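You operate a simulated robot arm through the tools that you are given. There is no shell and no other tool. Be economical: measure what you need, move in short steps, check, and stop when the job is done.

You run a simulated robot arm. Do the job below in one go: nothing can be reset, and whatever is moved stays where it is left.

## Task
Your hands are oily: dry them, then power up and open lane 1.
Fine: wipe your hands dry on a clean cloth before the wing switch, oil fouls a switch and makes the grip slip; the grey cloth ends where it lay on the ledge. Turn the switch on, press ON/OFF on the green screen, CLEAR the old frames while the lane shows SHUT, then set it to OPEN. The blue screen keeps its frames; the console stays on. A hard push or knock breaks screen glass. Drop nothing.

Only the result counts: the job must be done as asked and must still hold three seconds after the hand-in. Knocking over, shifting, dropping, spilling or breaking anything else fails it. Flat cloth is picked up by pressing the open fingertips on it (5 to 10 N) and closing them slowly along it; thin cloth reads only 2 to 8 mm in the jaws.

## Robot
A 7-joint arm with a fingered hand on a trunk, on a base that drives. Base frame: it is fixed to the floor where the robot stands at the start and does not move with it; the origin is under the middle of the robot, x ahead of it, y to its left, z up. Units: cm, rad, N and s.
With the tool pointing down near the work surface it reaches from about 10 to 44 cm from the robot's upright axis, wherever it stands. Its first joint turns from -1.204 to 3.002 rad. Places, roughly: something [80, -30, 100]; wing switch [80, -40, 70]. Payload 3.2 kg.
The tool frame sits at the grasp point between the pads (the TCP): z along the fingers, y along the line on which they close. The tips reach 2.6 cm beyond it. The gripper opens to 8.8 cm. The gripper's body begins 3 cm behind the TCP. The gripper is a hand of 5 fingers: y runs from the thumb to the fingers, the wrist lies at [-1.6, -10.8, -17.2] in the tool frame.
Orientation is that of the tool frame in the base frame, as [roll, pitch, yaw] about the fixed x, y, z axes, in that order (R = Rz(yaw) Ry(pitch) Rx(roll)). With the fingers straight down and the wrist toward the robot, the tool's x, y and z point along [0, 1, 0], [1, 0, 0] and [0, 0, -1] of the base frame.

## Interface
- The arm moves only by the tool drive_tool. Its argument "plan" is a list of rows, each a list of 2 entries, a list of its own where there are three numbers: the shift along the tool's x, y, z in cm, then the turn, a rotation vector about the tool's x, y, z in degrees. In form: [[[x, y, z], [ax, ay, az]], ...]. A call has 1 to 10 rows; each row is the pose to reach, as a shift and turn from the pose commanded when the call began, along the tool's axes at that moment. Each row takes 0.2 s and may step no farther than 5 cm and 0.15 rad from the row before; otherwise, the whole call is refused. A pose out of reach is approached as far as the arm can. The call stops where the force on the tool passes 40 N (or 10 N more than at its start, if that is more) or the arm is blocked; 0.2 s more then pass. In this call time passes only in rows, and 0.2 s behind the last. It gives the time, the measured TCP pose, the force on the tool (base axes), the opening and the grip force at its end, in the units of the frame above (readings bear some noise), with the torque about the TCP (base axes, N m) and any sound that the robot's microphone picked up.
- Cameras (640 x 400 px; columns grow to the right, rows downward): "scene" is now at [11.92, -4.12, 145.16]; the picture's right is [-0.50, -0.87, -0.00], its down [-0.62, 0.36, -0.70] and it looks along [0.61, -0.35, -0.72] (base axes); focal length 269 px, centre (320, 200). "wrist" rides on the gripper at [6.7, -9.7, -11.7] in the tool frame; the picture's right is [-0.71, 0.33, -0.62], its down [-0.65, -0.65, 0.39] and it looks along [-0.28, 0.68, 0.68] (tool axes); focal length 234 px, centre (320, 200). There is no depth. A picture from a camera that has moved, and an enlarged one, comes with that camera's place and axes in the base frame and with its lens.
- snapshot(camera): a new picture of that camera. No time passes.
- move_column(by): slides the trunk up (or, below 0, down) by that many cm; the arm and the scene camera ride with it, the base frame stays. It gives what a move gives, with no picture.
- base_move(legs): drives the robot by 1 to 6 legs, each [ahead, left, turn to the left] in cm, cm and rad, along the robot's own axes; the way and the turn of a leg run together, so that a leg with both is an arc; at most 150 cm and 3.142 rad a leg. The arm and the cameras ride along, it lands a little off, and it stops where it bumps. It gives what a move gives.
- set_fingers(index, middle, ring, little, thumb_bend, thumb_turn): sets how far each is bent, from 0 (flat) to 100 (curled in); at 30 the hand is open as for a grip, at 70 the pads meet at the TCP. One left out holds its place. A second passes; each finger stops where it meets its share of the squeeze, and holds until it gets a number again. It is the only way to open and close the hand. It gives what a move gives, with no picture; readings hold the bend of each and the force on index, middle, ring, little, thumb and palm. thumb_turn goes from beside the hand (0) to across from the fingers (100), as for a grip.
- head_to(pan, tilt): turns the head with the scene camera to pan (to the left, within 1.501 rad either way) and tilt (down, from -0.506 to 1.204), counted from straight ahead of the robot. It gives what a move gives.
- close_up(camera, box): a new picture of the part [left, top, right, bottom] of that camera's present view, enlarged. No time passes.
- hand_in(): hands the job in; it is judged then, once.

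Go step by step. Nothing tells you exact positions but the pictures and the camera data: compare them with the known pose of the tool, close in by small moves and look again before you grip or let go. The budget is 120 turns and 98 pictures, counting those below and the enlarged ones. Unless the task says otherwise, let go and move clear before handing in.

The tools are called after "Emit:" as name(argument=value, ...) on one line, values as JSON. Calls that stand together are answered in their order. drive_tool: Moves the arm, as the interface text tells. Its arguments: {"type":"object","properties":{"plan":{"type":"array","items":{"type":"array"}}},"required":["plan"]} The other tools are called the same way: move_column (by) slides the trunk up or down; set_fingers (index, middle, ring, little, thumb_bend, thumb_turn) moves the fingers one by one; base_move (legs) drives the base; head_to (pan, tilt) turns the head that bears the scene camera; snapshot (camera) takes a picture; close_up (camera, box) takes an enlarged picture of a part of a camera's view; hand_in () hands the job in.

At the start:

```text
time: 0.0
position: [38.53, -7.33, 119.82]
tcp_rot: [-3.141, 0.0, 1.572]
ft_force: [-0.2, 0.4, 0.2]
wrist_torque: [0.02, 0.0, -0.04]
finger_gap: 8.79
grip_force: 0.1
shape: jaw
bend: [30.0, 30.0, 30.0, 30.0, 30.0, 97.0]
finger forces: [0.1, 0.0, 0.0, 0.0, 0.0, 0.0]
trunk travel left (down, up): [-77.5, 6.5]
robot x, y, heading: [-0.0, -0.35, 0.001]
head pan, tilt: [-0.522, 0.798]
```

scene: 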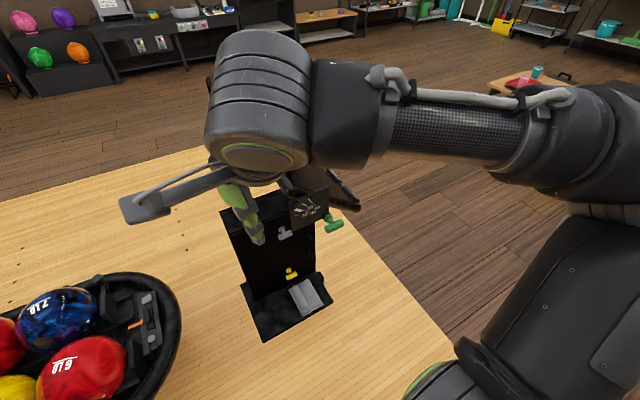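
wrist: 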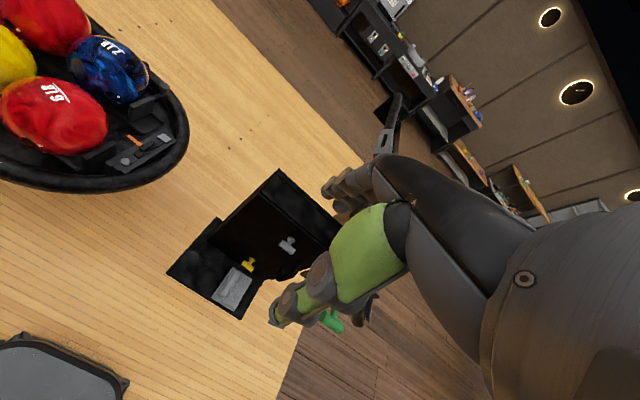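

I see a black console post with a ledge carrying a grey cloth, and yellow, grey and green wing-like parts. I'll look closer from both cameras before moving.

Emit:
close_up(camera="scene", box=[200, 160, 380, 345])

Emit:
close_up(camera="wrist", box=[150, 160, 390, 340])

```text
2.16 times, centred on (290, 252) of scene
camera zoom: at [11.92, -4.12, 145.16], right [-0.5, -0.87, 0.0], down [-0.62, 0.36, -0.7], along [0.61, -0.35, -0.72], focal length 582 px, centre (385, 86)
```

zoom: 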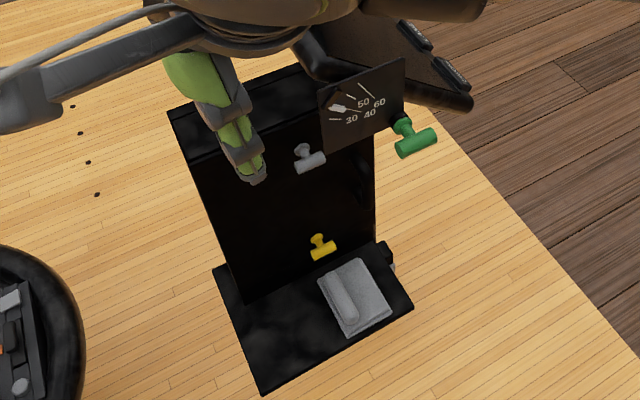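

```text
2.22 times, centred on (270, 250) of wrist
camera zoom: at [28.83, -0.69, 131.41], right [0.33, -0.71, 0.62], down [-0.65, -0.65, -0.39], along [0.68, -0.28, -0.68], focal length 520 px, centre (431, 89)
```

zoom: 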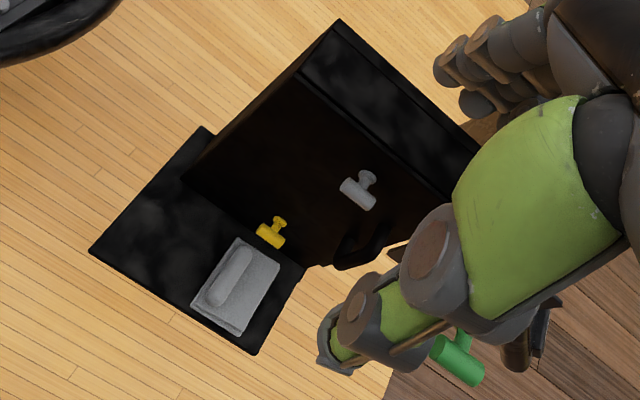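

The arm hides the upper part of the console. I'll raise the view and look around with the head.

Emit:
head_to(pan=-0.45, tilt=0.45)

Emit:
snapshot(camera="scene")

```text
time: 0.8
position: [38.58, -7.35, 119.84]
tcp_rot: [3.141, -0.001, 1.573]
ft_force: [-0.4, -0.1, -0.7]
wrist_torque: [0.02, 0.02, -0.06]
finger_gap: 8.79
grip_force: 0.1
shape: jaw
bend: [30.0, 30.0, 30.0, 30.0, 30.0, 97.0]
finger forces: [0.1, 0.0, 0.0, 0.0, 0.0, 0.0]
trunk travel left (down, up): [-77.5, 6.5]
robot x, y, heading: [-0.37, 0.19, 0.001]
head pan, tilt: [-0.45, 0.45]
```

```text
93 pictures are left
camera scene: at [13.19, -4.09, 148.19], right [-0.44, -0.9, 0.0], down [-0.39, 0.19, -0.9], along [0.81, -0.39, -0.44], focal length 269 px, centre (320, 200)
```

scene: 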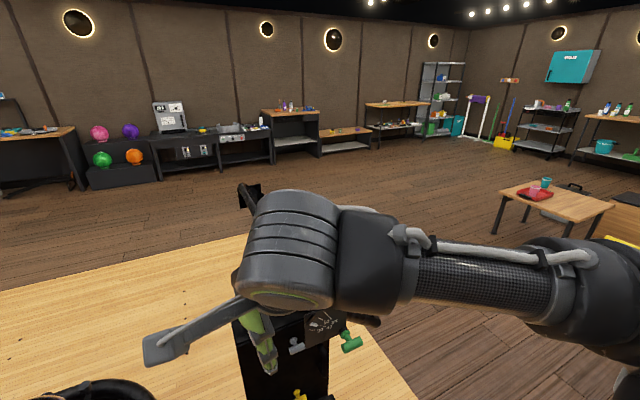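

The arm blocks the screens. I'll move the hand to the left, well above everything, and look again.

Emit:
drive_tool(plan=[[[5, -1, 0], [0, 0, 0]], [[9, -3, 0], [0, 0, 0]], [[13, -5, 0], [0, 0, 0]], [[17, -7, 0], [0, 0, 0]], [[21, -9, 0], [0, 0, 0]], [[25, -11, 0], [0, 0, 0]], [[29, -13, 0], [0, 0, 0]]])

Emit:
snapshot(camera="scene")

Emit:
snapshot(camera="wrist")

```text
refused: row 1 steps farther than a row can; nothing moved
```

```text
92 pictures are left
camera scene: at [13.19, -4.09, 148.19], right [-0.44, -0.9, 0.0], down [-0.39, 0.19, -0.9], along [0.81, -0.39, -0.44], focal length 269 px, centre (320, 200)
```

scene: 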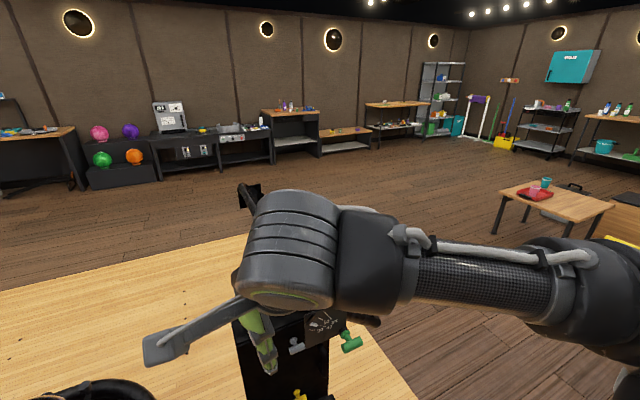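

```text
91 pictures are left
camera wrist: at [28.82, -0.69, 131.41], right [0.33, -0.71, 0.62], down [-0.65, -0.65, -0.39], along [0.68, -0.28, -0.68], focal length 234 px, centre (320, 200)
```

wrist: 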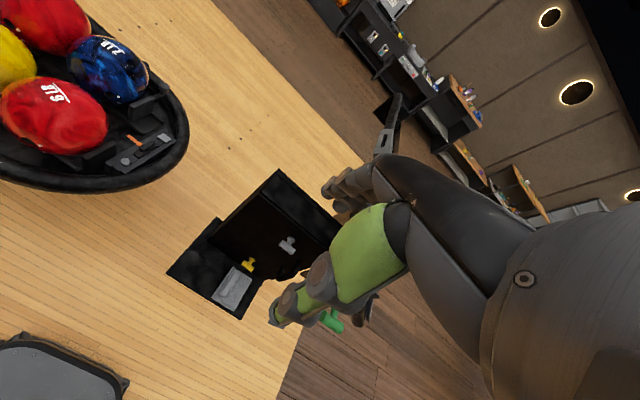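

My first row was over 5 cm. Same move with shorter steps.

Emit:
drive_tool(plan=[[[4, -1, 0], [0, 0, 0]], [[8, -3, 0], [0, 0, 0]], [[12, -5, 0], [0, 0, 0]], [[16, -7, 0], [0, 0, 0]], [[20, -9, 0], [0, 0, 0]], [[24, -11, 0], [0, 0, 0]], [[28, -13, 0], [0, 0, 0]]])

Emit:
snapshot(camera="scene")

```text
time: 2.4
position: [25.53, 21.14, 119.57]
tcp_rot: [3.141, 0.002, 1.571]
ft_force: [0.3, -0.1, 0.2]
wrist_torque: [-0.02, -0.03, -0.01]
finger_gap: 8.77
grip_force: 0.0
shape: jaw
bend: [30.0, 30.0, 30.0, 30.0, 30.0, 97.0]
finger forces: [0.1, 0.0, 0.0, 0.0, 0.1, 0.1]
trunk travel left (down, up): [-77.5, 6.5]
robot x, y, heading: [0.01, 0.06, 0.004]
head pan, tilt: [-0.45, 0.45]
```

```text
90 pictures are left
camera scene: at [13.11, -3.79, 148.21], right [-0.44, -0.9, 0.0], down [-0.39, 0.19, -0.9], along [0.81, -0.39, -0.43], focal length 269 px, centre (320, 200)
```

scene: 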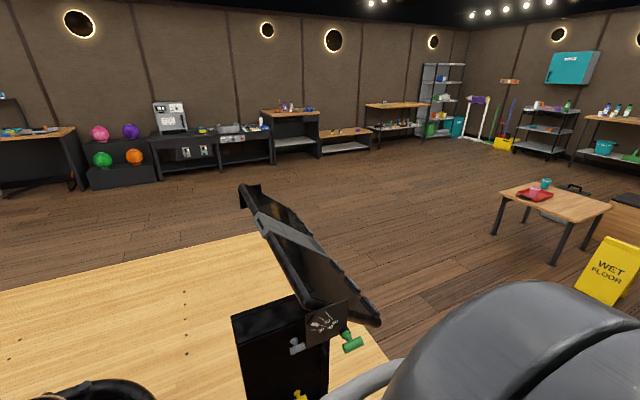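

Now the console top is visible. I'll enlarge it.

Emit:
close_up(camera="scene", box=[220, 170, 400, 400])

Emit:
snapshot(camera="wrist")

```text
1.74 times, centred on (310, 285) of scene
camera zoom: at [13.11, -3.79, 148.21], right [-0.44, -0.9, 0.0], down [-0.39, 0.19, -0.9], along [0.81, -0.39, -0.43], focal length 468 px, centre (337, 52)
```

zoom: 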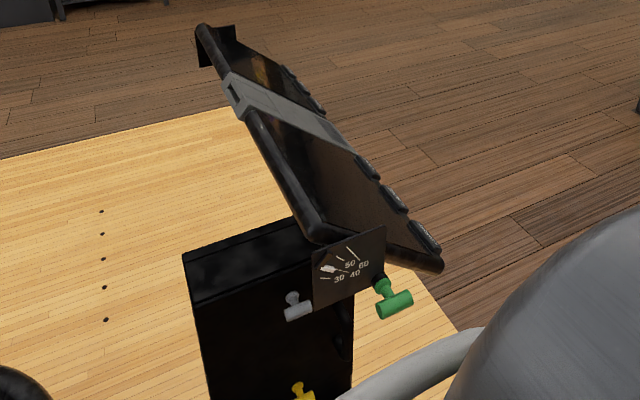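

```text
88 pictures are left
camera wrist: at [15.89, 27.87, 131.3], right [0.33, -0.71, 0.62], down [-0.65, -0.65, -0.39], along [0.68, -0.28, -0.68], focal length 234 px, centre (320, 200)
```

wrist: 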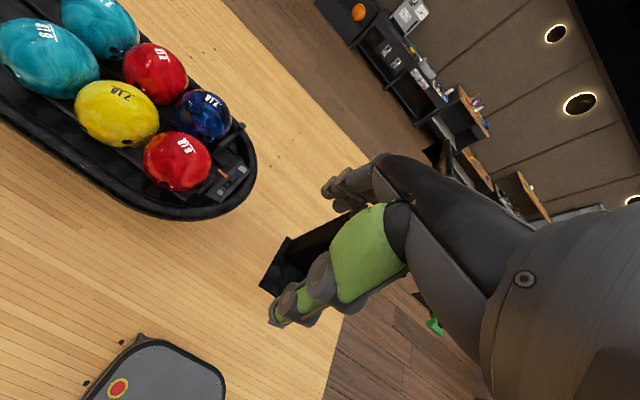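

The console's screens face the robot's right (−y), so I need to go round. I'll look to the right and down for obstacles first.

Emit:
head_to(pan=-1.4, tilt=0.7)

Emit:
snapshot(camera="scene")

```text
time: 3.7
position: [25.68, 20.76, 119.67]
tcp_rot: [3.141, 0.0, 1.573]
ft_force: [-0.4, 0.1, 0.4]
wrist_torque: [-0.03, -0.04, 0.01]
finger_gap: 8.76
grip_force: 0.1
shape: jaw
bend: [30.0, 30.0, 30.0, 30.0, 30.0, 97.0]
finger forces: [0.0, 0.1, 0.0, 0.0, 0.0, 0.1]
trunk travel left (down, up): [-77.5, 6.5]
robot x, y, heading: [-0.3, -0.15, -0.0]
head pan, tilt: [-1.4, 0.7]
```

```text
87 pictures are left
camera scene: at [6.38, -8.47, 145.98], right [-0.99, -0.17, 0.0], down [-0.11, 0.63, -0.77], along [0.13, -0.75, -0.64], focal length 269 px, centre (320, 200)
```

scene: 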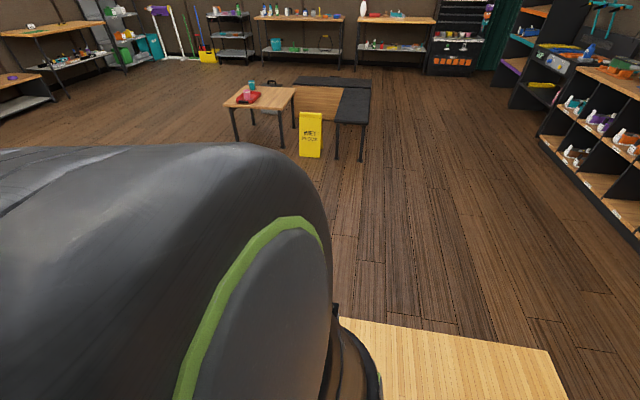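

The floor to the right is free to about y = −240. I'll drive round to the front of the console, staying well off it, and turn to face it.

Emit:
base_move(legs=[[0, -105, 0], [75, 0, 0], [0, 0, 1.571]])

Emit:
head_to(pan=0.0, tilt=0.6)

Emit:
snapshot(camera="scene")

```text
time: 16.5
position: [54.44, -79.04, 119.71]
tcp_rot: [3.141, 0.0, 3.099]
ft_force: [1.1, -0.2, -0.6]
wrist_torque: [0.04, 0.04, -0.03]
finger_gap: 8.79
grip_force: 0.0
shape: jaw
bend: [30.0, 30.0, 30.0, 30.0, 30.0, 97.0]
finger forces: [0.0, 0.0, 0.0, 0.1, 0.0, 0.1]
trunk travel left (down, up): [-77.5, 6.5]
robot x, y, heading: [73.84, -105.5, 1.531]
head pan, tilt: [-1.4, 0.7]
```

```text
time: 18.0
position: [54.38, -79.03, 119.69]
tcp_rot: [-3.141, -0.001, 3.098]
ft_force: [0.1, -0.6, 0.2]
wrist_torque: [-0.01, -0.02, -0.01]
finger_gap: 8.78
grip_force: 0.0
shape: jaw
bend: [30.0, 30.0, 30.0, 30.0, 30.0, 97.0]
finger forces: [0.1, 0.0, 0.0, 0.1, 0.1, 0.0]
trunk travel left (down, up): [-77.5, 6.5]
robot x, y, heading: [73.58, -105.47, 1.53]
head pan, tilt: [0.0, 0.6]
```

```text
86 pictures are left
camera scene: at [74.66, -91.84, 146.84], right [1.0, -0.04, 0.0], down [-0.03, -0.56, -0.83], along [0.04, 0.82, -0.56], focal length 269 px, centre (320, 200)
```

scene: 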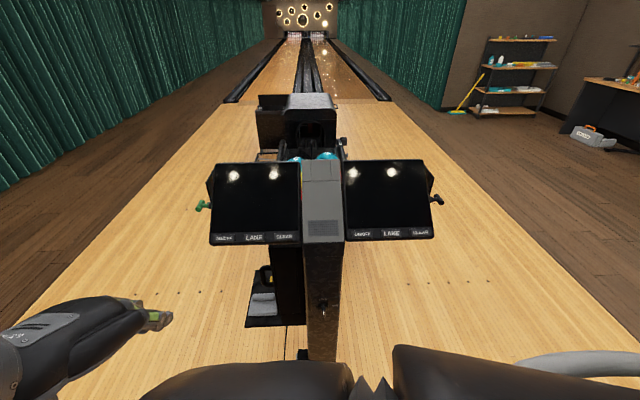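

Emit:
close_up(camera="scene", box=[190, 140, 450, 300])

Emit:
close_up(camera="scene", box=[235, 250, 355, 365])

Emit:
close_up(camera="scene", box=[205, 150, 305, 250])

```text
2.46 times, centred on (320, 220) of scene
camera zoom: at [74.66, -91.84, 146.84], right [1.0, -0.04, 0.0], down [-0.03, -0.56, -0.83], along [0.04, 0.82, -0.56], focal length 663 px, centre (320, 151)
```

zoom: 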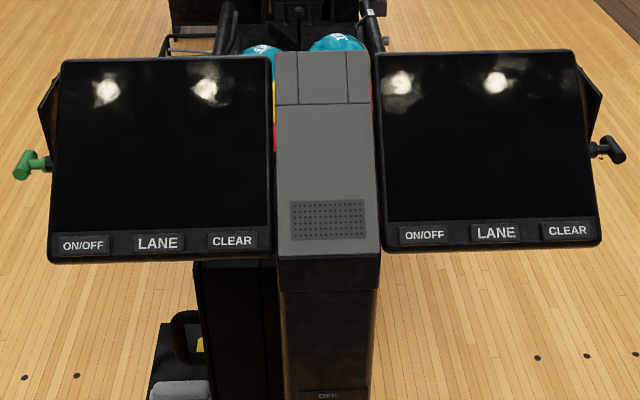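

```text
3.48 times, centred on (295, 308) of scene
camera zoom: at [74.66, -91.84, 146.84], right [1.0, -0.04, 0.0], down [-0.03, -0.56, -0.83], along [0.04, 0.82, -0.56], focal length 936 px, centre (407, -174)
```

zoom: 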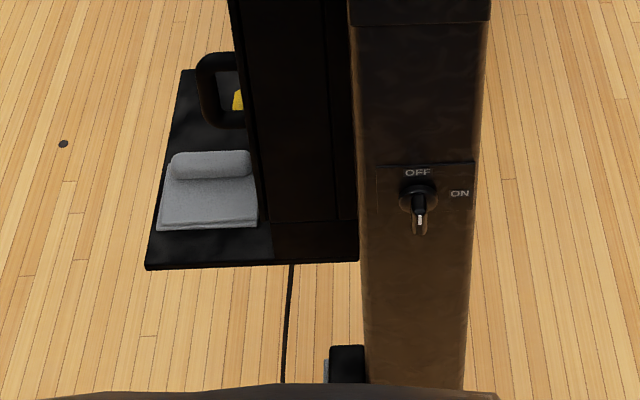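

```text
4.00 times, centred on (255, 200) of scene
camera zoom: at [74.66, -91.84, 146.84], right [1.0, -0.04, 0.0], down [-0.03, -0.56, -0.83], along [0.04, 0.82, -0.56], focal length 1077 px, centre (580, 200)
```

zoom: 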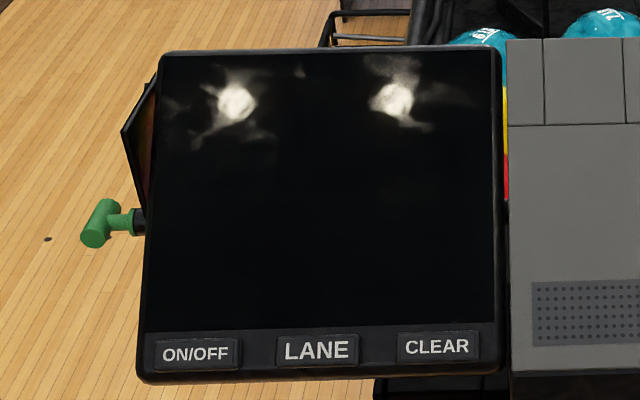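

The wing switch is on the front of the centre post (OFF at top, ON to the right). Each screen has ON/OFF, LANE and CLEAR buttons. By triangulation the grey cloth lies at about (54, −22, 45) on the ledge. I'll drive back to the ledge's open side, facing +x.

Emit:
base_move(legs=[[0, 0, -1.531], [-75, 0, 0], [0, 83, 0]])

Emit:
drive_tool(plan=[[[-4, 2, 0], [0, 0, 0]], [[-8, 4, 0], [0, 0, 0]], [[-12, 6, 0], [0, 0, 0]], [[-16, 8, 0], [0, 0, 0]], [[-20, 10, 0], [0, 0, 0]]])

Emit:
head_to(pan=-0.1, tilt=0.8)

Emit:
snapshot(camera="scene")

Emit:
snapshot(camera="wrist")

```text
time: 29.8
position: [20.09, -3.41, 119.65]
tcp_rot: [-3.142, -0.001, 1.607]
ft_force: [0.2, -1.1, 0.3]
wrist_torque: [0.01, 0.04, 0.05]
finger_gap: 8.81
grip_force: 0.0
shape: jaw
bend: [30.0, 30.0, 30.0, 30.0, 30.0, 97.0]
finger forces: [0.1, 0.0, 0.1, 0.0, 0.0, 0.0]
trunk travel left (down, up): [-77.5, 6.5]
robot x, y, heading: [-4.87, -25.56, 0.039]
head pan, tilt: [0.0, 0.6]
```

```text
time: 31.0
position: [30.85, -23.47, 119.62]
tcp_rot: [-3.139, -0.001, 1.608]
ft_force: [0.5, 0.4, 0.3]
wrist_torque: [0.0, 0.0, -0.01]
finger_gap: 8.79
grip_force: 0.0
shape: jaw
bend: [30.0, 30.0, 30.0, 30.0, 30.0, 97.0]
finger forces: [0.0, 0.0, 0.0, 0.0, 0.0, 0.0]
trunk travel left (down, up): [-77.5, 6.5]
robot x, y, heading: [-4.89, -25.21, 0.039]
head pan, tilt: [0.0, 0.6]
```

```text
time: 31.7
position: [30.83, -23.02, 119.59]
tcp_rot: [3.141, -0.001, 1.607]
ft_force: [0.7, -0.6, 0.3]
wrist_torque: [-0.01, 0.0, 0.04]
finger_gap: 8.75
grip_force: 0.1
shape: jaw
bend: [30.0, 30.0, 30.0, 30.0, 30.0, 97.0]
finger forces: [0.0, 0.0, 0.1, 0.1, 0.0, 0.1]
trunk travel left (down, up): [-77.5, 6.5]
robot x, y, heading: [-4.69, -25.14, 0.038]
head pan, tilt: [-0.099, 0.799]
```

```text
82 pictures are left
camera scene: at [8.24, -25.68, 145.16], right [-0.06, -1.0, 0.0], down [-0.71, 0.04, -0.7], along [0.7, -0.04, -0.72], focal length 269 px, centre (320, 200)
```

scene: 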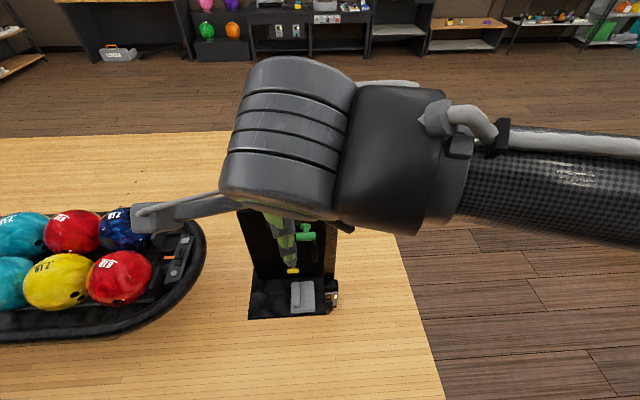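

```text
81 pictures are left
camera wrist: at [20.97, -16.71, 131.39], right [0.36, -0.69, 0.62], down [-0.63, -0.67, -0.39], along [0.69, -0.25, -0.68], focal length 234 px, centre (320, 200)
```

wrist: 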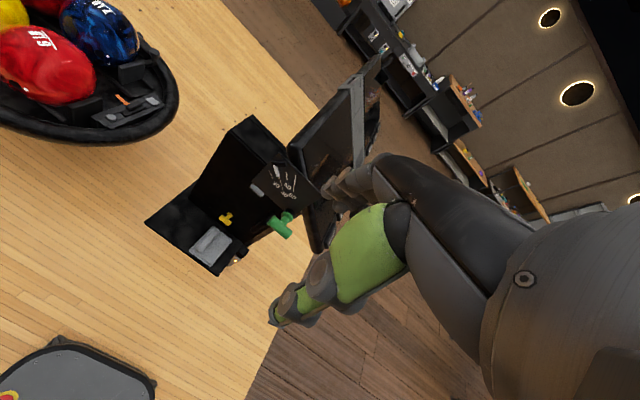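

Clear below. I'll lower the trunk so the hand is level above the ledge.

Emit:
move_column(by=-52)

Emit:
snapshot(camera="scene")

Emit:
snapshot(camera="wrist")

```text
refused: -52 is not a number from -40 to 40
```

```text
80 pictures are left
camera scene: at [8.24, -25.68, 145.16], right [-0.06, -1.0, 0.0], down [-0.71, 0.04, -0.7], along [0.7, -0.04, -0.72], focal length 269 px, centre (320, 200)
```

scene: 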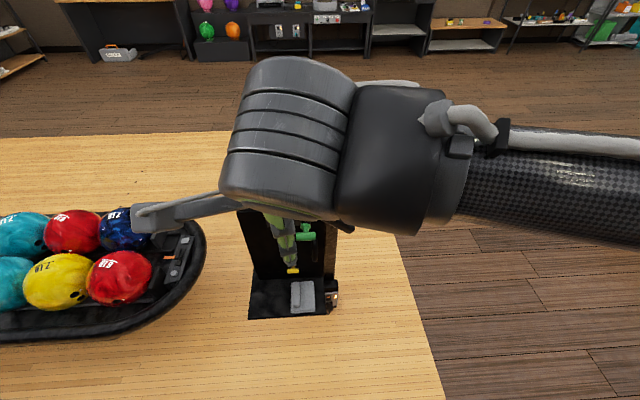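

```text
79 pictures are left
camera wrist: at [20.97, -16.71, 131.39], right [0.36, -0.69, 0.62], down [-0.63, -0.67, -0.39], along [0.69, -0.25, -0.68], focal length 234 px, centre (320, 200)
```

wrist: 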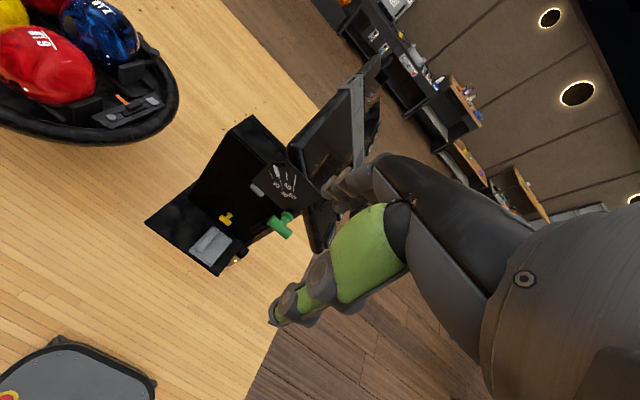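

The trunk takes at most 40 cm a call; I'll do two.

Emit:
move_column(by=-36)

Emit:
move_column(by=-16)

Emit:
snapshot(camera="wrist")

```text
time: 35.2
position: [30.86, -23.11, 83.69]
tcp_rot: [3.141, -0.001, 1.606]
ft_force: [0.3, 0.3, -0.5]
wrist_torque: [-0.01, -0.01, 0.02]
finger_gap: 8.78
grip_force: 0.0
shape: jaw
bend: [30.0, 30.0, 30.0, 30.0, 30.0, 97.0]
finger forces: [0.1, 0.0, 0.0, 0.0, 0.1, 0.0]
trunk travel left (down, up): [-41.5, 42.5]
robot x, y, heading: [-4.74, -25.45, 0.038]
head pan, tilt: [-0.099, 0.799]
```

```text
time: 37.0
position: [30.88, -23.04, 67.64]
tcp_rot: [-3.141, 0.001, 1.607]
ft_force: [-0.4, -0.2, 0.5]
wrist_torque: [0.0, 0.0, -0.01]
finger_gap: 8.8
grip_force: 0.1
shape: jaw
bend: [30.0, 30.0, 30.0, 30.0, 30.0, 97.0]
finger forces: [0.0, 0.0, 0.0, 0.1, 0.0, 0.1]
trunk travel left (down, up): [-25.5, 58.5]
robot x, y, heading: [-4.79, -25.21, 0.038]
head pan, tilt: [-0.099, 0.799]
```

```text
78 pictures are left
camera wrist: at [20.98, -16.77, 79.4], right [0.36, -0.69, 0.62], down [-0.63, -0.67, -0.39], along [0.69, -0.25, -0.68], focal length 234 px, centre (320, 200)
```

wrist: 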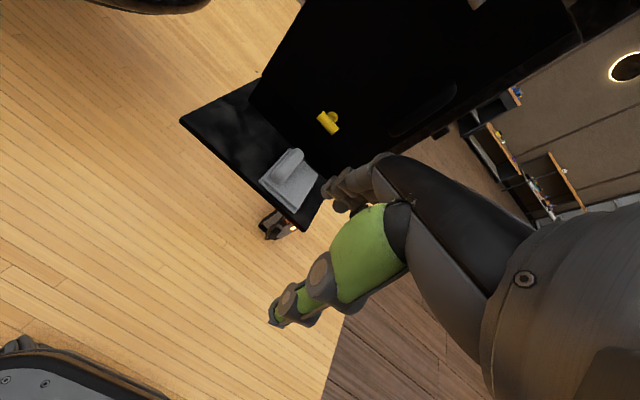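

The cloth and a clear ledge are ahead. I'll drive 14 cm closer and look again.

Emit:
base_move(legs=[[14, 0, 0]])

Emit:
snapshot(camera="wrist")

Emit:
head_to(pan=0.05, tilt=0.6)

Emit:
snapshot(camera="scene")

```text
time: 38.4
position: [45.06, -22.63, 67.71]
tcp_rot: [3.14, -0.001, 1.607]
ft_force: [0.8, 0.1, 0.6]
wrist_torque: [-0.03, 0.03, 0.02]
finger_gap: 8.79
grip_force: 0.0
shape: jaw
bend: [30.0, 30.0, 30.0, 30.0, 30.0, 97.0]
finger forces: [0.1, 0.1, 0.0, 0.0, 0.0, 0.0]
trunk travel left (down, up): [-25.5, 58.5]
robot x, y, heading: [9.4, -25.05, 0.041]
head pan, tilt: [-0.099, 0.799]
```

```text
77 pictures are left
camera wrist: at [35.16, -16.31, 79.39], right [0.36, -0.7, 0.62], down [-0.63, -0.67, -0.39], along [0.69, -0.25, -0.68], focal length 234 px, centre (320, 200)
```

wrist: 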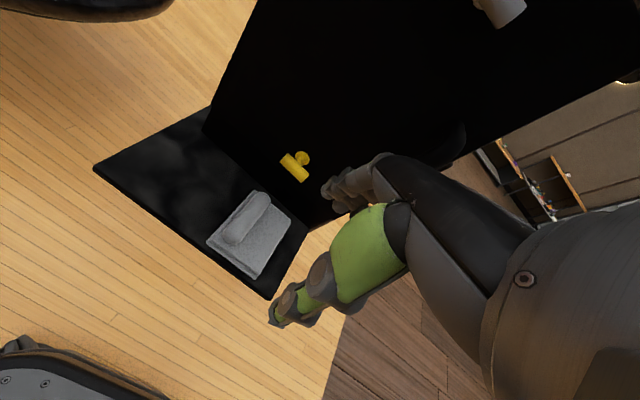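

```text
time: 39.1
position: [45.02, -22.66, 67.8]
tcp_rot: [-3.141, 0.002, 1.605]
ft_force: [0.0, 0.2, -0.6]
wrist_torque: [0.0, -0.02, -0.01]
finger_gap: 8.77
grip_force: 0.0
shape: jaw
bend: [30.0, 30.0, 30.0, 30.0, 30.0, 97.0]
finger forces: [0.1, 0.0, 0.1, 0.0, 0.1, 0.1]
trunk travel left (down, up): [-25.5, 58.5]
robot x, y, heading: [9.54, -24.72, 0.033]
head pan, tilt: [0.051, 0.6]
```

```text
76 pictures are left
camera scene: at [23.15, -23.98, 94.83], right [0.08, -1.0, 0.0], down [-0.56, -0.05, -0.82], along [0.82, 0.07, -0.57], focal length 269 px, centre (320, 200)
```

scene: 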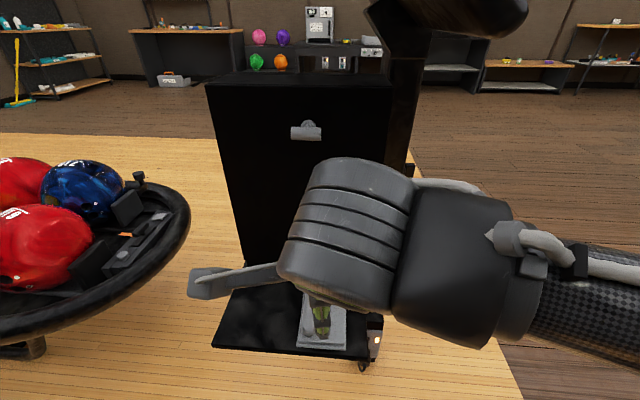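

The cloth spans x 48–61, y −26 to −17 with its top near z 45–47. I'll check how the oil shows on the hand.

Emit:
close_up(camera="wrist", box=[190, 130, 430, 340])

Emit:
close_up(camera="scene", box=[200, 260, 400, 380])

```text
1.90 times, centred on (310, 235) of wrist
camera zoom: at [35.14, -16.31, 79.4], right [0.36, -0.7, 0.62], down [-0.63, -0.67, -0.39], along [0.69, -0.25, -0.68], focal length 446 px, centre (339, 133)
```

zoom: 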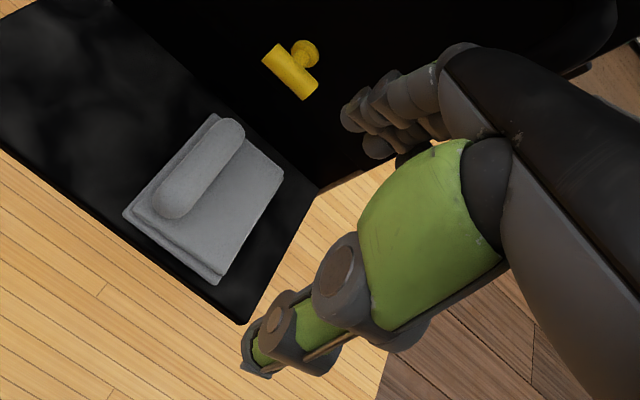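

```text
3.20 times, centred on (300, 320) of scene
camera zoom: at [23.15, -23.98, 94.83], right [0.08, -1.0, 0.0], down [-0.56, -0.05, -0.82], along [0.82, 0.07, -0.57], focal length 862 px, centre (384, -184)
```

zoom: 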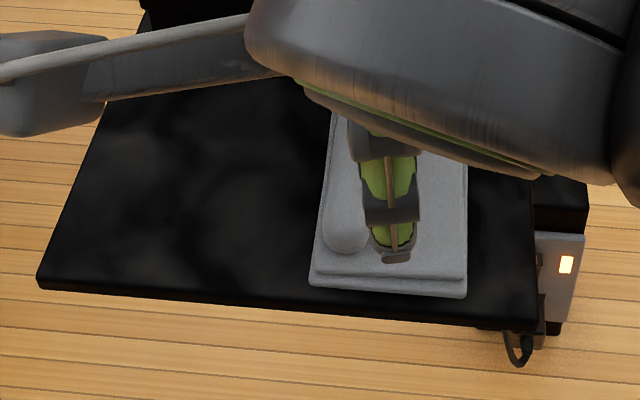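

I'll lower the trunk 13 cm so the head stays below the screens, then drive 9 cm forward so the hand stands over the cloth.

Emit:
move_column(by=-13)

Emit:
base_move(legs=[[9.2, -0.5, 0]])

Emit:
snapshot(camera="wrist")

Emit:
snapshot(camera="scene")

```text
time: 40.7
position: [45.08, -22.62, 54.69]
tcp_rot: [3.141, 0.002, 1.604]
ft_force: [-0.3, -0.4, 0.7]
wrist_torque: [0.01, 0.02, -0.01]
finger_gap: 8.77
grip_force: 0.1
shape: jaw
bend: [30.0, 30.0, 30.0, 30.0, 30.0, 97.0]
finger forces: [0.1, 0.1, 0.1, 0.0, 0.1, 0.0]
trunk travel left (down, up): [-12.5, 71.5]
robot x, y, heading: [9.46, -24.91, 0.033]
head pan, tilt: [0.051, 0.6]
```

```text
time: 41.8
position: [53.85, -22.85, 54.79]
tcp_rot: [3.14, 0.0, 1.605]
ft_force: [-28.6, -8.9, 0.2]
wrist_torque: [0.27, -0.83, 0.12]
finger_gap: 8.16
grip_force: 0.0
shape: jaw
bend: [41.0, 30.0, 30.0, 30.0, 30.0, 97.0]
finger forces: [29.1, 0.0, 0.1, 0.0, 0.0, 0.0]
trunk travel left (down, up): [-12.5, 71.5]
robot x, y, heading: [18.61, -25.09, 0.032]
head pan, tilt: [0.051, 0.6]
```

```text
73 pictures are left
camera wrist: at [43.9, -16.6, 66.48], right [0.36, -0.7, 0.62], down [-0.63, -0.67, -0.39], along [0.69, -0.25, -0.68], focal length 234 px, centre (320, 200)
```

wrist: 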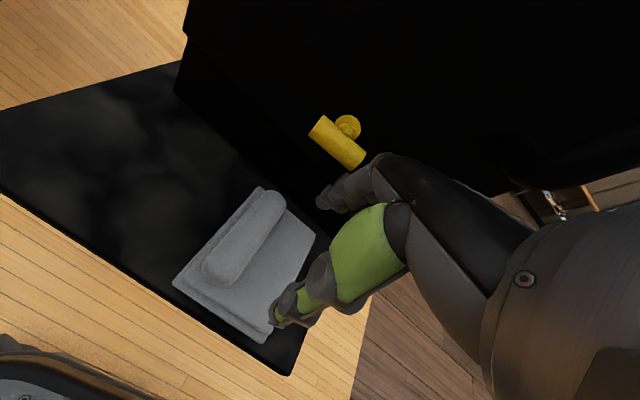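

```text
72 pictures are left
camera scene: at [31.9, -24.28, 81.89], right [0.08, -1.0, 0.0], down [-0.56, -0.05, -0.83], along [0.82, 0.07, -0.56], focal length 269 px, centre (320, 200)
```

scene: 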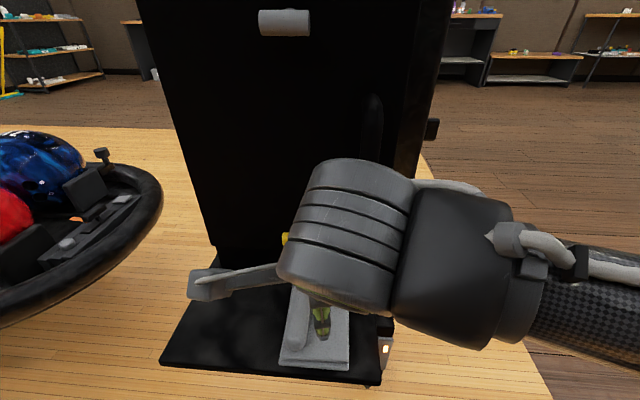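

The index finger is pressing on the yellow knob (29 N), so I back off at once.

Emit:
drive_tool(plan=[[[0, -1.5, 0], [0, 0, 0]], [[0, -3, 0], [0, 0, 0]]])

Emit:
snapshot(camera="wrist")

```text
time: 42.4
position: [51.14, -22.92, 54.74]
tcp_rot: [-3.138, 0.001, 1.606]
ft_force: [0.6, 0.1, -0.4]
wrist_torque: [0.02, 0.02, -0.01]
finger_gap: 8.77
grip_force: 0.0
shape: jaw
bend: [30.0, 30.0, 30.0, 30.0, 30.0, 97.0]
finger forces: [0.0, 0.0, 0.0, 0.1, 0.0, 0.0]
trunk travel left (down, up): [-12.5, 71.5]
robot x, y, heading: [18.22, -25.25, 0.035]
head pan, tilt: [0.051, 0.6]
```

```text
71 pictures are left
camera wrist: at [41.14, -16.65, 66.43], right [0.36, -0.69, 0.62], down [-0.63, -0.67, -0.39], along [0.69, -0.26, -0.68], focal length 234 px, centre (320, 200)
```

wrist: 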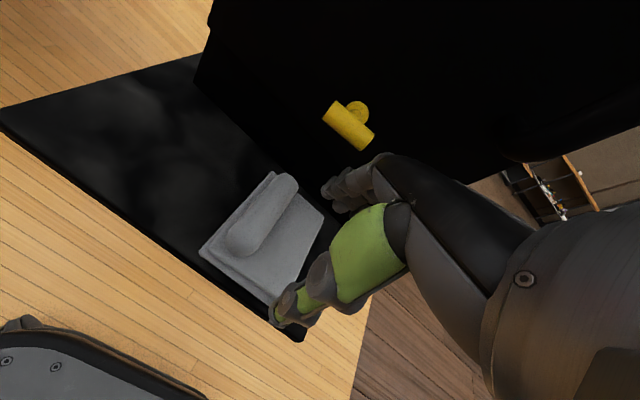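

The knob looks unchanged. I'll narrow the hand's opening so both fingers and thumb fit on the cloth without nearing the yellow knob, then step down.

Emit:
set_fingers(index=46, middle=46, ring=46, little=46, thumb_bend=46)

Emit:
drive_tool(plan=[[[-0.5, 0.4, 1], [0, 0, 0]], [[-0.5, 0.4, 2], [0, 0, 0]], [[-0.5, 0.4, 3], [0, 0, 0]]])

Emit:
snapshot(camera="wrist")

Emit:
close_up(camera="scene", box=[220, 200, 420, 400])

```text
time: 43.4
position: [51.12, -23.1, 54.82]
tcp_rot: [-3.139, -0.001, 1.606]
ft_force: [0.1, 1.0, 0.7]
wrist_torque: [-0.03, -0.04, -0.03]
finger_gap: 5.46
grip_force: 0.0
shape: fingers
bend: [46.0, 46.0, 46.0, 46.0, 46.0, 97.0]
finger forces: [0.0, 0.0, 0.0, 0.0, 0.0, 0.1]
trunk travel left (down, up): [-12.5, 71.5]
robot x, y, heading: [18.58, -25.04, 0.032]
head pan, tilt: [0.051, 0.6]
```

```text
time: 44.2
position: [51.53, -23.5, 51.8]
tcp_rot: [-3.14, -0.002, 1.606]
ft_force: [0.8, 0.9, -0.2]
wrist_torque: [0.01, -0.01, 0.01]
finger_gap: 5.44
grip_force: 0.1
shape: fingers
bend: [46.0, 46.0, 46.0, 46.0, 46.0, 97.0]
finger forces: [0.0, 0.0, 0.2, 0.0, 0.1, 0.0]
trunk travel left (down, up): [-12.5, 71.5]
robot x, y, heading: [18.32, -24.84, 0.035]
head pan, tilt: [0.051, 0.6]
```

```text
70 pictures are left
camera wrist: at [41.56, -17.16, 63.42], right [0.36, -0.7, 0.62], down [-0.63, -0.67, -0.39], along [0.69, -0.26, -0.68], focal length 234 px, centre (320, 200)
```

wrist: 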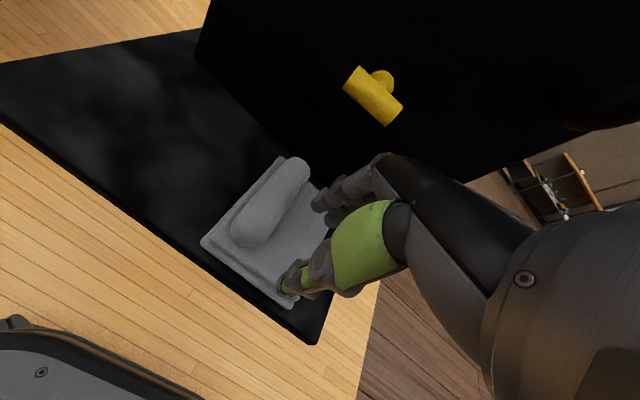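

```text
2.00 times, centred on (320, 300) of scene
camera zoom: at [32.16, -24.2, 81.84], right [0.08, -1.0, 0.0], down [-0.56, -0.05, -0.83], along [0.82, 0.07, -0.56], focal length 538 px, centre (320, 0)
```

zoom: 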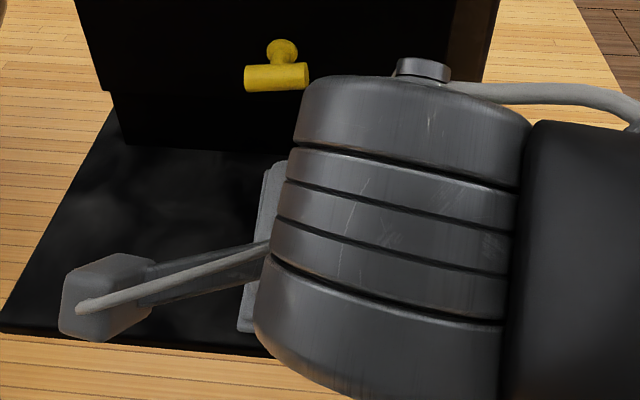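

Fingers are over the flat part of the cloth. Down in small steps until I feel contact.

Emit:
drive_tool(plan=[[[0.7, 0, 0.6], [0, 0, 0]], [[0.7, 0, 1.2], [0, 0, 0]], [[0.7, 0, 1.8], [0, 0, 0]], [[0.7, 0, 2.3], [0, 0, 0]]])

Emit:
snapshot(camera="wrist")

```text
time: 45.2
position: [51.36, -22.77, 49.29]
tcp_rot: [-3.14, 0.001, 1.607]
ft_force: [-0.5, -0.2, 1.0]
wrist_torque: [-0.01, -0.04, 0.0]
finger_gap: 5.45
grip_force: 0.5
shape: fingers
bend: [46.0, 46.0, 46.0, 46.0, 46.0, 97.0]
finger forces: [0.2, 0.7, 0.0, 0.0, 0.1, 0.1]
trunk travel left (down, up): [-12.5, 71.5]
robot x, y, heading: [18.49, -24.97, 0.031]
head pan, tilt: [0.051, 0.6]
```

```text
68 pictures are left
camera wrist: at [41.45, -16.41, 61.11], right [0.36, -0.7, 0.62], down [-0.63, -0.67, -0.39], along [0.69, -0.25, -0.68], focal length 234 px, centre (320, 200)
```

wrist: 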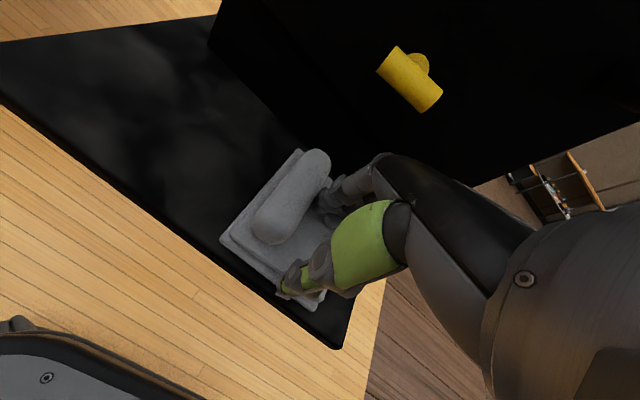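

First light contact. A few more millimetres to about 6–8 N.

Emit:
drive_tool(plan=[[[0, 0, 0.2], [0, 0, 0]], [[0, 0, 0.4], [0, 0, 0]]])

```text
time: 45.8
position: [51.35, -22.72, 49.29]
tcp_rot: [3.132, -0.002, 1.606]
ft_force: [-0.6, 0.2, 21.7]
wrist_torque: [-0.24, -0.85, 0.0]
finger_gap: 5.46
grip_force: 10.9
shape: fingers
bend: [46.0, 44.0, 46.0, 46.0, 46.0, 97.0]
finger forces: [0.4, 21.8, 0.1, 0.0, 0.0, 0.1]
trunk travel left (down, up): [-12.5, 71.5]
robot x, y, heading: [18.46, -25.13, 0.037]
head pan, tilt: [0.051, 0.6]
```

Middle finger touches first and stiffly; ease back to 5–10 N.

Emit:
drive_tool(plan=[[[0, 0, -0.25], [0, 0, 0]]])

```text
time: 46.2
position: [51.36, -22.82, 49.29]
tcp_rot: [-3.141, 0.0, 1.606]
ft_force: [-0.2, -0.2, 18.9]
wrist_torque: [-0.15, -0.65, 0.02]
finger_gap: 5.45
grip_force: 9.6
shape: fingers
bend: [46.0, 44.0, 46.0, 46.0, 46.0, 97.0]
finger forces: [0.2, 17.9, 0.0, 0.1, 0.1, 0.1]
trunk travel left (down, up): [-12.5, 71.5]
robot x, y, heading: [18.63, -24.85, 0.034]
head pan, tilt: [0.051, 0.6]
```

Emit:
drive_tool(plan=[[[0, 0, -0.1], [0, 0, 0]]])

```text
time: 46.6
position: [51.36, -22.82, 49.35]
tcp_rot: [-3.139, 0.001, 1.607]
ft_force: [-0.4, 0.7, 12.9]
wrist_torque: [-0.11, -0.47, 0.03]
finger_gap: 5.46
grip_force: 6.2
shape: fingers
bend: [46.0, 44.0, 46.0, 46.0, 46.0, 97.0]
finger forces: [0.1, 12.9, 0.0, 0.0, 0.0, 0.0]
trunk travel left (down, up): [-12.5, 71.5]
robot x, y, heading: [18.44, -25.05, 0.034]
head pan, tilt: [0.051, 0.6]
```

Emit:
drive_tool(plan=[[[0, 0, -0.08], [0, 0, 0]]])

Emit:
set_fingers(index=51, middle=50, ring=51, little=51, thumb_bend=51)

Emit:
snapshot(camera="wrist")

```text
time: 47.0
position: [51.38, -22.69, 49.44]
tcp_rot: [-3.139, 0.0, 1.606]
ft_force: [-1.1, 0.5, 6.9]
wrist_torque: [-0.03, -0.27, 0.02]
finger_gap: 5.45
grip_force: 2.6
shape: fingers
bend: [46.0, 45.0, 46.0, 46.0, 46.0, 97.0]
finger forces: [0.0, 6.1, 0.0, 0.0, 0.0, 0.0]
trunk travel left (down, up): [-12.5, 71.5]
robot x, y, heading: [18.61, -24.61, 0.035]
head pan, tilt: [0.051, 0.6]
```

```text
time: 48.0
position: [51.48, -22.82, 49.5]
tcp_rot: [-3.139, 0.003, 1.607]
ft_force: [0.6, 0.8, 2.1]
wrist_torque: [-0.04, -0.07, 0.01]
finger_gap: 4.39
grip_force: 1.1
shape: fingers
bend: [51.0, 49.0, 51.0, 51.0, 51.0, 97.0]
finger forces: [0.2, 2.4, 0.0, 0.1, 0.0, 0.1]
trunk travel left (down, up): [-12.5, 71.5]
robot x, y, heading: [18.59, -24.97, 0.036]
head pan, tilt: [0.051, 0.6]
```

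```text
67 pictures are left
camera wrist: at [41.47, -16.4, 61.13], right [0.36, -0.69, 0.62], down [-0.63, -0.67, -0.39], along [0.69, -0.26, -0.68], focal length 234 px, centre (320, 200)
```

wrist: 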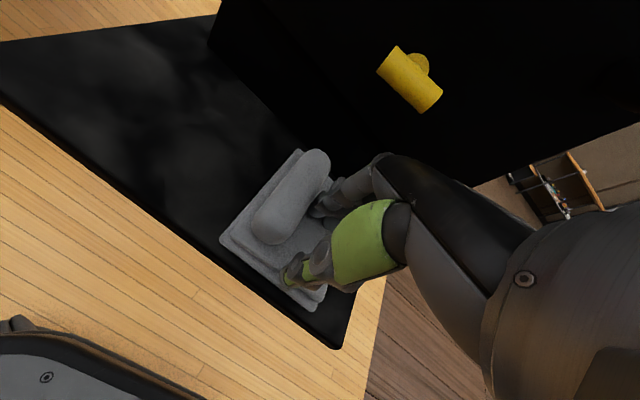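

Closing lifts the tips slightly; I keep light pressure and go on closing slowly.

Emit:
drive_tool(plan=[[[0, 0, 0.12], [0, 0, 0]]])

Emit:
set_fingers(index=57, middle=56, ring=57, little=57, thumb_bend=57)

```text
time: 48.4
position: [51.35, -22.78, 49.41]
tcp_rot: [3.141, 0.001, 1.606]
ft_force: [-0.2, 0.6, 6.6]
wrist_torque: [-0.1, -0.25, -0.01]
finger_gap: 4.39
grip_force: 3.9
shape: fingers
bend: [51.0, 49.0, 51.0, 51.0, 51.0, 97.0]
finger forces: [0.1, 7.3, 0.0, 0.0, 0.0, 0.1]
trunk travel left (down, up): [-12.5, 71.5]
robot x, y, heading: [18.42, -25.08, 0.032]
head pan, tilt: [0.051, 0.6]
```

```text
time: 49.4
position: [51.31, -22.63, 49.44]
tcp_rot: [3.14, 0.0, 1.607]
ft_force: [4.6, 0.2, 14.8]
wrist_torque: [-0.13, -0.57, 0.02]
finger_gap: 3.33
grip_force: 7.3
shape: fingers
bend: [56.0, 51.0, 56.0, 56.0, 56.0, 97.0]
finger forces: [0.0, 14.6, 0.0, 0.0, 0.1, 0.0]
trunk travel left (down, up): [-12.5, 71.5]
robot x, y, heading: [18.56, -24.67, 0.037]
head pan, tilt: [0.051, 0.6]
```

Emit:
drive_tool(plan=[[[0, 0, -0.12], [0, 0, 0]]])

Emit:
close_up(camera="wrist", box=[190, 130, 430, 340])

```text
time: 49.8
position: [51.48, -22.78, 49.45]
tcp_rot: [-3.14, 0.0, 1.606]
ft_force: [3.6, 1.5, 11.0]
wrist_torque: [-0.05, -0.47, 0.08]
finger_gap: 3.31
grip_force: 5.2
shape: fingers
bend: [56.0, 51.0, 56.0, 56.0, 56.0, 97.0]
finger forces: [0.0, 10.4, 0.0, 0.0, 0.1, 0.0]
trunk travel left (down, up): [-12.5, 71.5]
robot x, y, heading: [18.17, -24.88, 0.036]
head pan, tilt: [0.051, 0.6]
```

```text
1.90 times, centred on (310, 235) of wrist
camera zoom: at [41.46, -16.46, 61.13], right [0.36, -0.69, 0.62], down [-0.63, -0.67, -0.39], along [0.69, -0.26, -0.68], focal length 446 px, centre (339, 133)
```

zoom: 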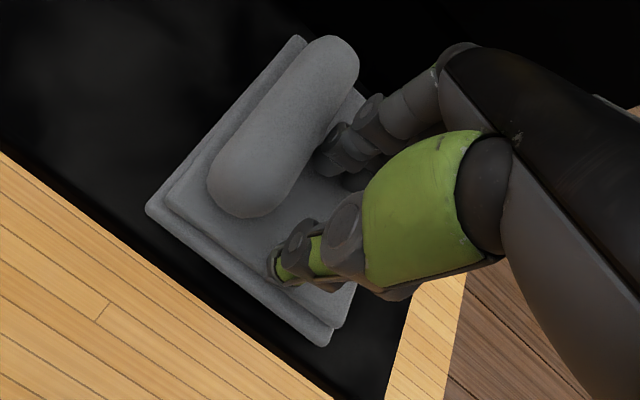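

Continue closing with light pressure.

Emit:
set_fingers(index=63, middle=60, ring=63, little=63, thumb_bend=63)

Emit:
set_fingers(index=70, middle=68, ring=70, little=70, thumb_bend=70)

Emit:
close_up(camera="wrist", box=[190, 130, 430, 340])

```text
time: 50.8
position: [51.31, -22.73, 49.39]
tcp_rot: [-3.138, 0.0, 1.607]
ft_force: [1.3, 0.7, 3.8]
wrist_torque: [-0.02, -0.15, 0.05]
finger_gap: 1.82
grip_force: 1.9
shape: fingers
bend: [63.0, 58.0, 63.0, 63.0, 63.0, 97.0]
finger forces: [0.1, 4.2, 0.0, 0.0, 0.1, 0.0]
trunk travel left (down, up): [-12.5, 71.5]
robot x, y, heading: [17.93, -25.12, 0.029]
head pan, tilt: [0.051, 0.6]
```

```text
time: 51.8
position: [51.44, -22.85, 49.36]
tcp_rot: [-3.14, 0.002, 1.606]
ft_force: [0.1, 0.3, 0.7]
wrist_torque: [0.01, -0.01, -0.03]
finger_gap: 0.35
grip_force: 0.1
shape: fingers
bend: [70.0, 68.0, 70.0, 70.0, 70.0, 97.0]
finger forces: [0.0, 0.0, 0.0, 0.0, 0.0, 0.0]
trunk travel left (down, up): [-12.5, 71.5]
robot x, y, heading: [18.48, -24.43, 0.033]
head pan, tilt: [0.051, 0.6]
```

```text
1.90 times, centred on (310, 235) of wrist
camera zoom: at [41.49, -16.47, 61.14], right [0.36, -0.69, 0.62], down [-0.63, -0.67, -0.39], along [0.69, -0.26, -0.68], focal length 446 px, centre (339, 133)
```

zoom: 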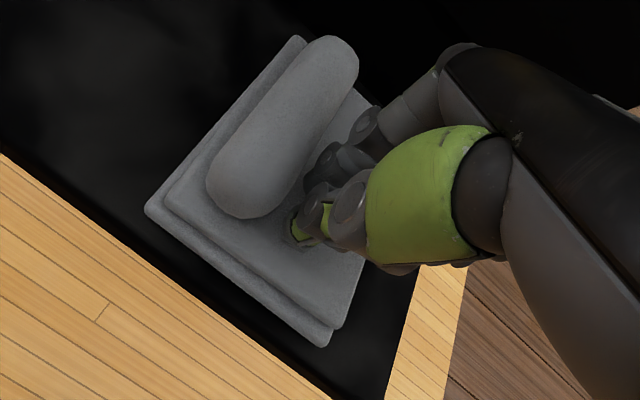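

Closing slid off without taking cloth: it behaves as a stiff pad with a soft ridge (axis y≈−19.5, x 49–59, ~2.6 cm thick). I'll lift, back off a bit, and turn the hand 90° so the fingers close across that ridge.

Emit:
drive_tool(plan=[[[0, -1, -2], [0, 0, 0]], [[0, -2, -4], [0, 0, 0]], [[0, -3, -6], [0, 0, 0]], [[0, -4, -7], [0, 0, 0]]])

Emit:
drive_tool(plan=[[[0, 0, 0], [0, 0, -8]], [[0, 0, 0], [0, 0, -16]], [[0, 0, 0], [0, 0, -24]], [[0, 0, 0], [0, 0, -32]], [[0, 0, 0], [0, 0, -40]], [[0, 0, 0], [0, 0, -48]], [[0, 0, 0], [0, 0, -56]], [[0, 0, 0], [0, 0, -64]], [[0, 0, 0], [0, 0, -72]], [[0, 0, 0], [0, 0, -80]]])

Emit:
snapshot(camera="wrist")

Emit:
snapshot(camera="scene")

```text
time: 52.8
position: [47.43, -22.92, 56.53]
tcp_rot: [-3.14, 0.001, 1.604]
ft_force: [0.3, -0.6, 1.3]
wrist_torque: [0.02, 0.0, 0.01]
finger_gap: 0.33
grip_force: 0.1
shape: fingers
bend: [70.0, 68.0, 70.0, 70.0, 70.0, 97.0]
finger forces: [0.0, 0.0, 0.1, 0.1, 0.1, 0.1]
trunk travel left (down, up): [-12.5, 71.5]
robot x, y, heading: [18.48, -25.04, 0.033]
head pan, tilt: [0.051, 0.6]
```

```text
time: 55.0
position: [47.43, -22.82, 56.38]
tcp_rot: [-3.141, -0.002, 3.004]
ft_force: [-0.1, -0.1, 0.5]
wrist_torque: [0.0, -0.03, 0.01]
finger_gap: 0.36
grip_force: 0.1
shape: fingers
bend: [70.0, 68.0, 70.0, 70.0, 70.0, 97.0]
finger forces: [0.1, 0.1, 0.0, 0.0, 0.1, 0.0]
trunk travel left (down, up): [-12.5, 71.5]
robot x, y, heading: [18.07, -25.03, 0.036]
head pan, tilt: [0.051, 0.6]
```

```text
64 pictures are left
camera wrist: at [39.53, -31.59, 68.08], right [0.75, 0.23, 0.62], down [0.55, -0.74, -0.39], along [0.37, 0.64, -0.68], focal length 234 px, centre (320, 200)
```

wrist: 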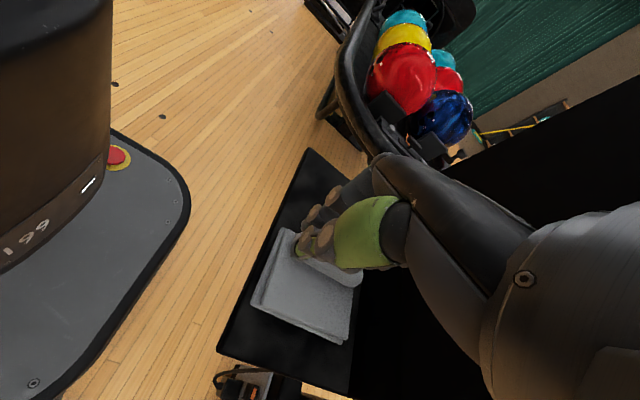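

```text
63 pictures are left
camera scene: at [32.16, -24.2, 81.84], right [0.08, -1.0, 0.0], down [-0.56, -0.05, -0.83], along [0.82, 0.07, -0.56], focal length 269 px, centre (320, 200)
```

scene: 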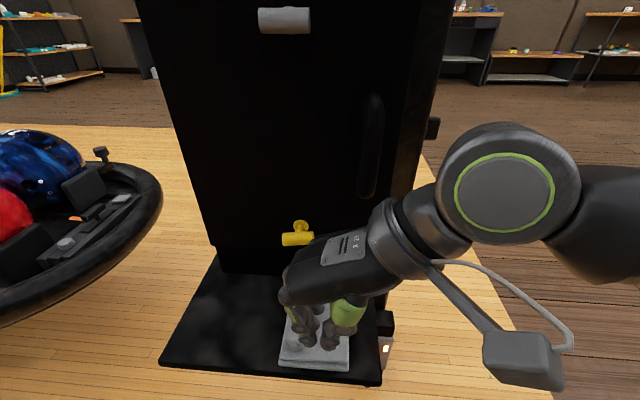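

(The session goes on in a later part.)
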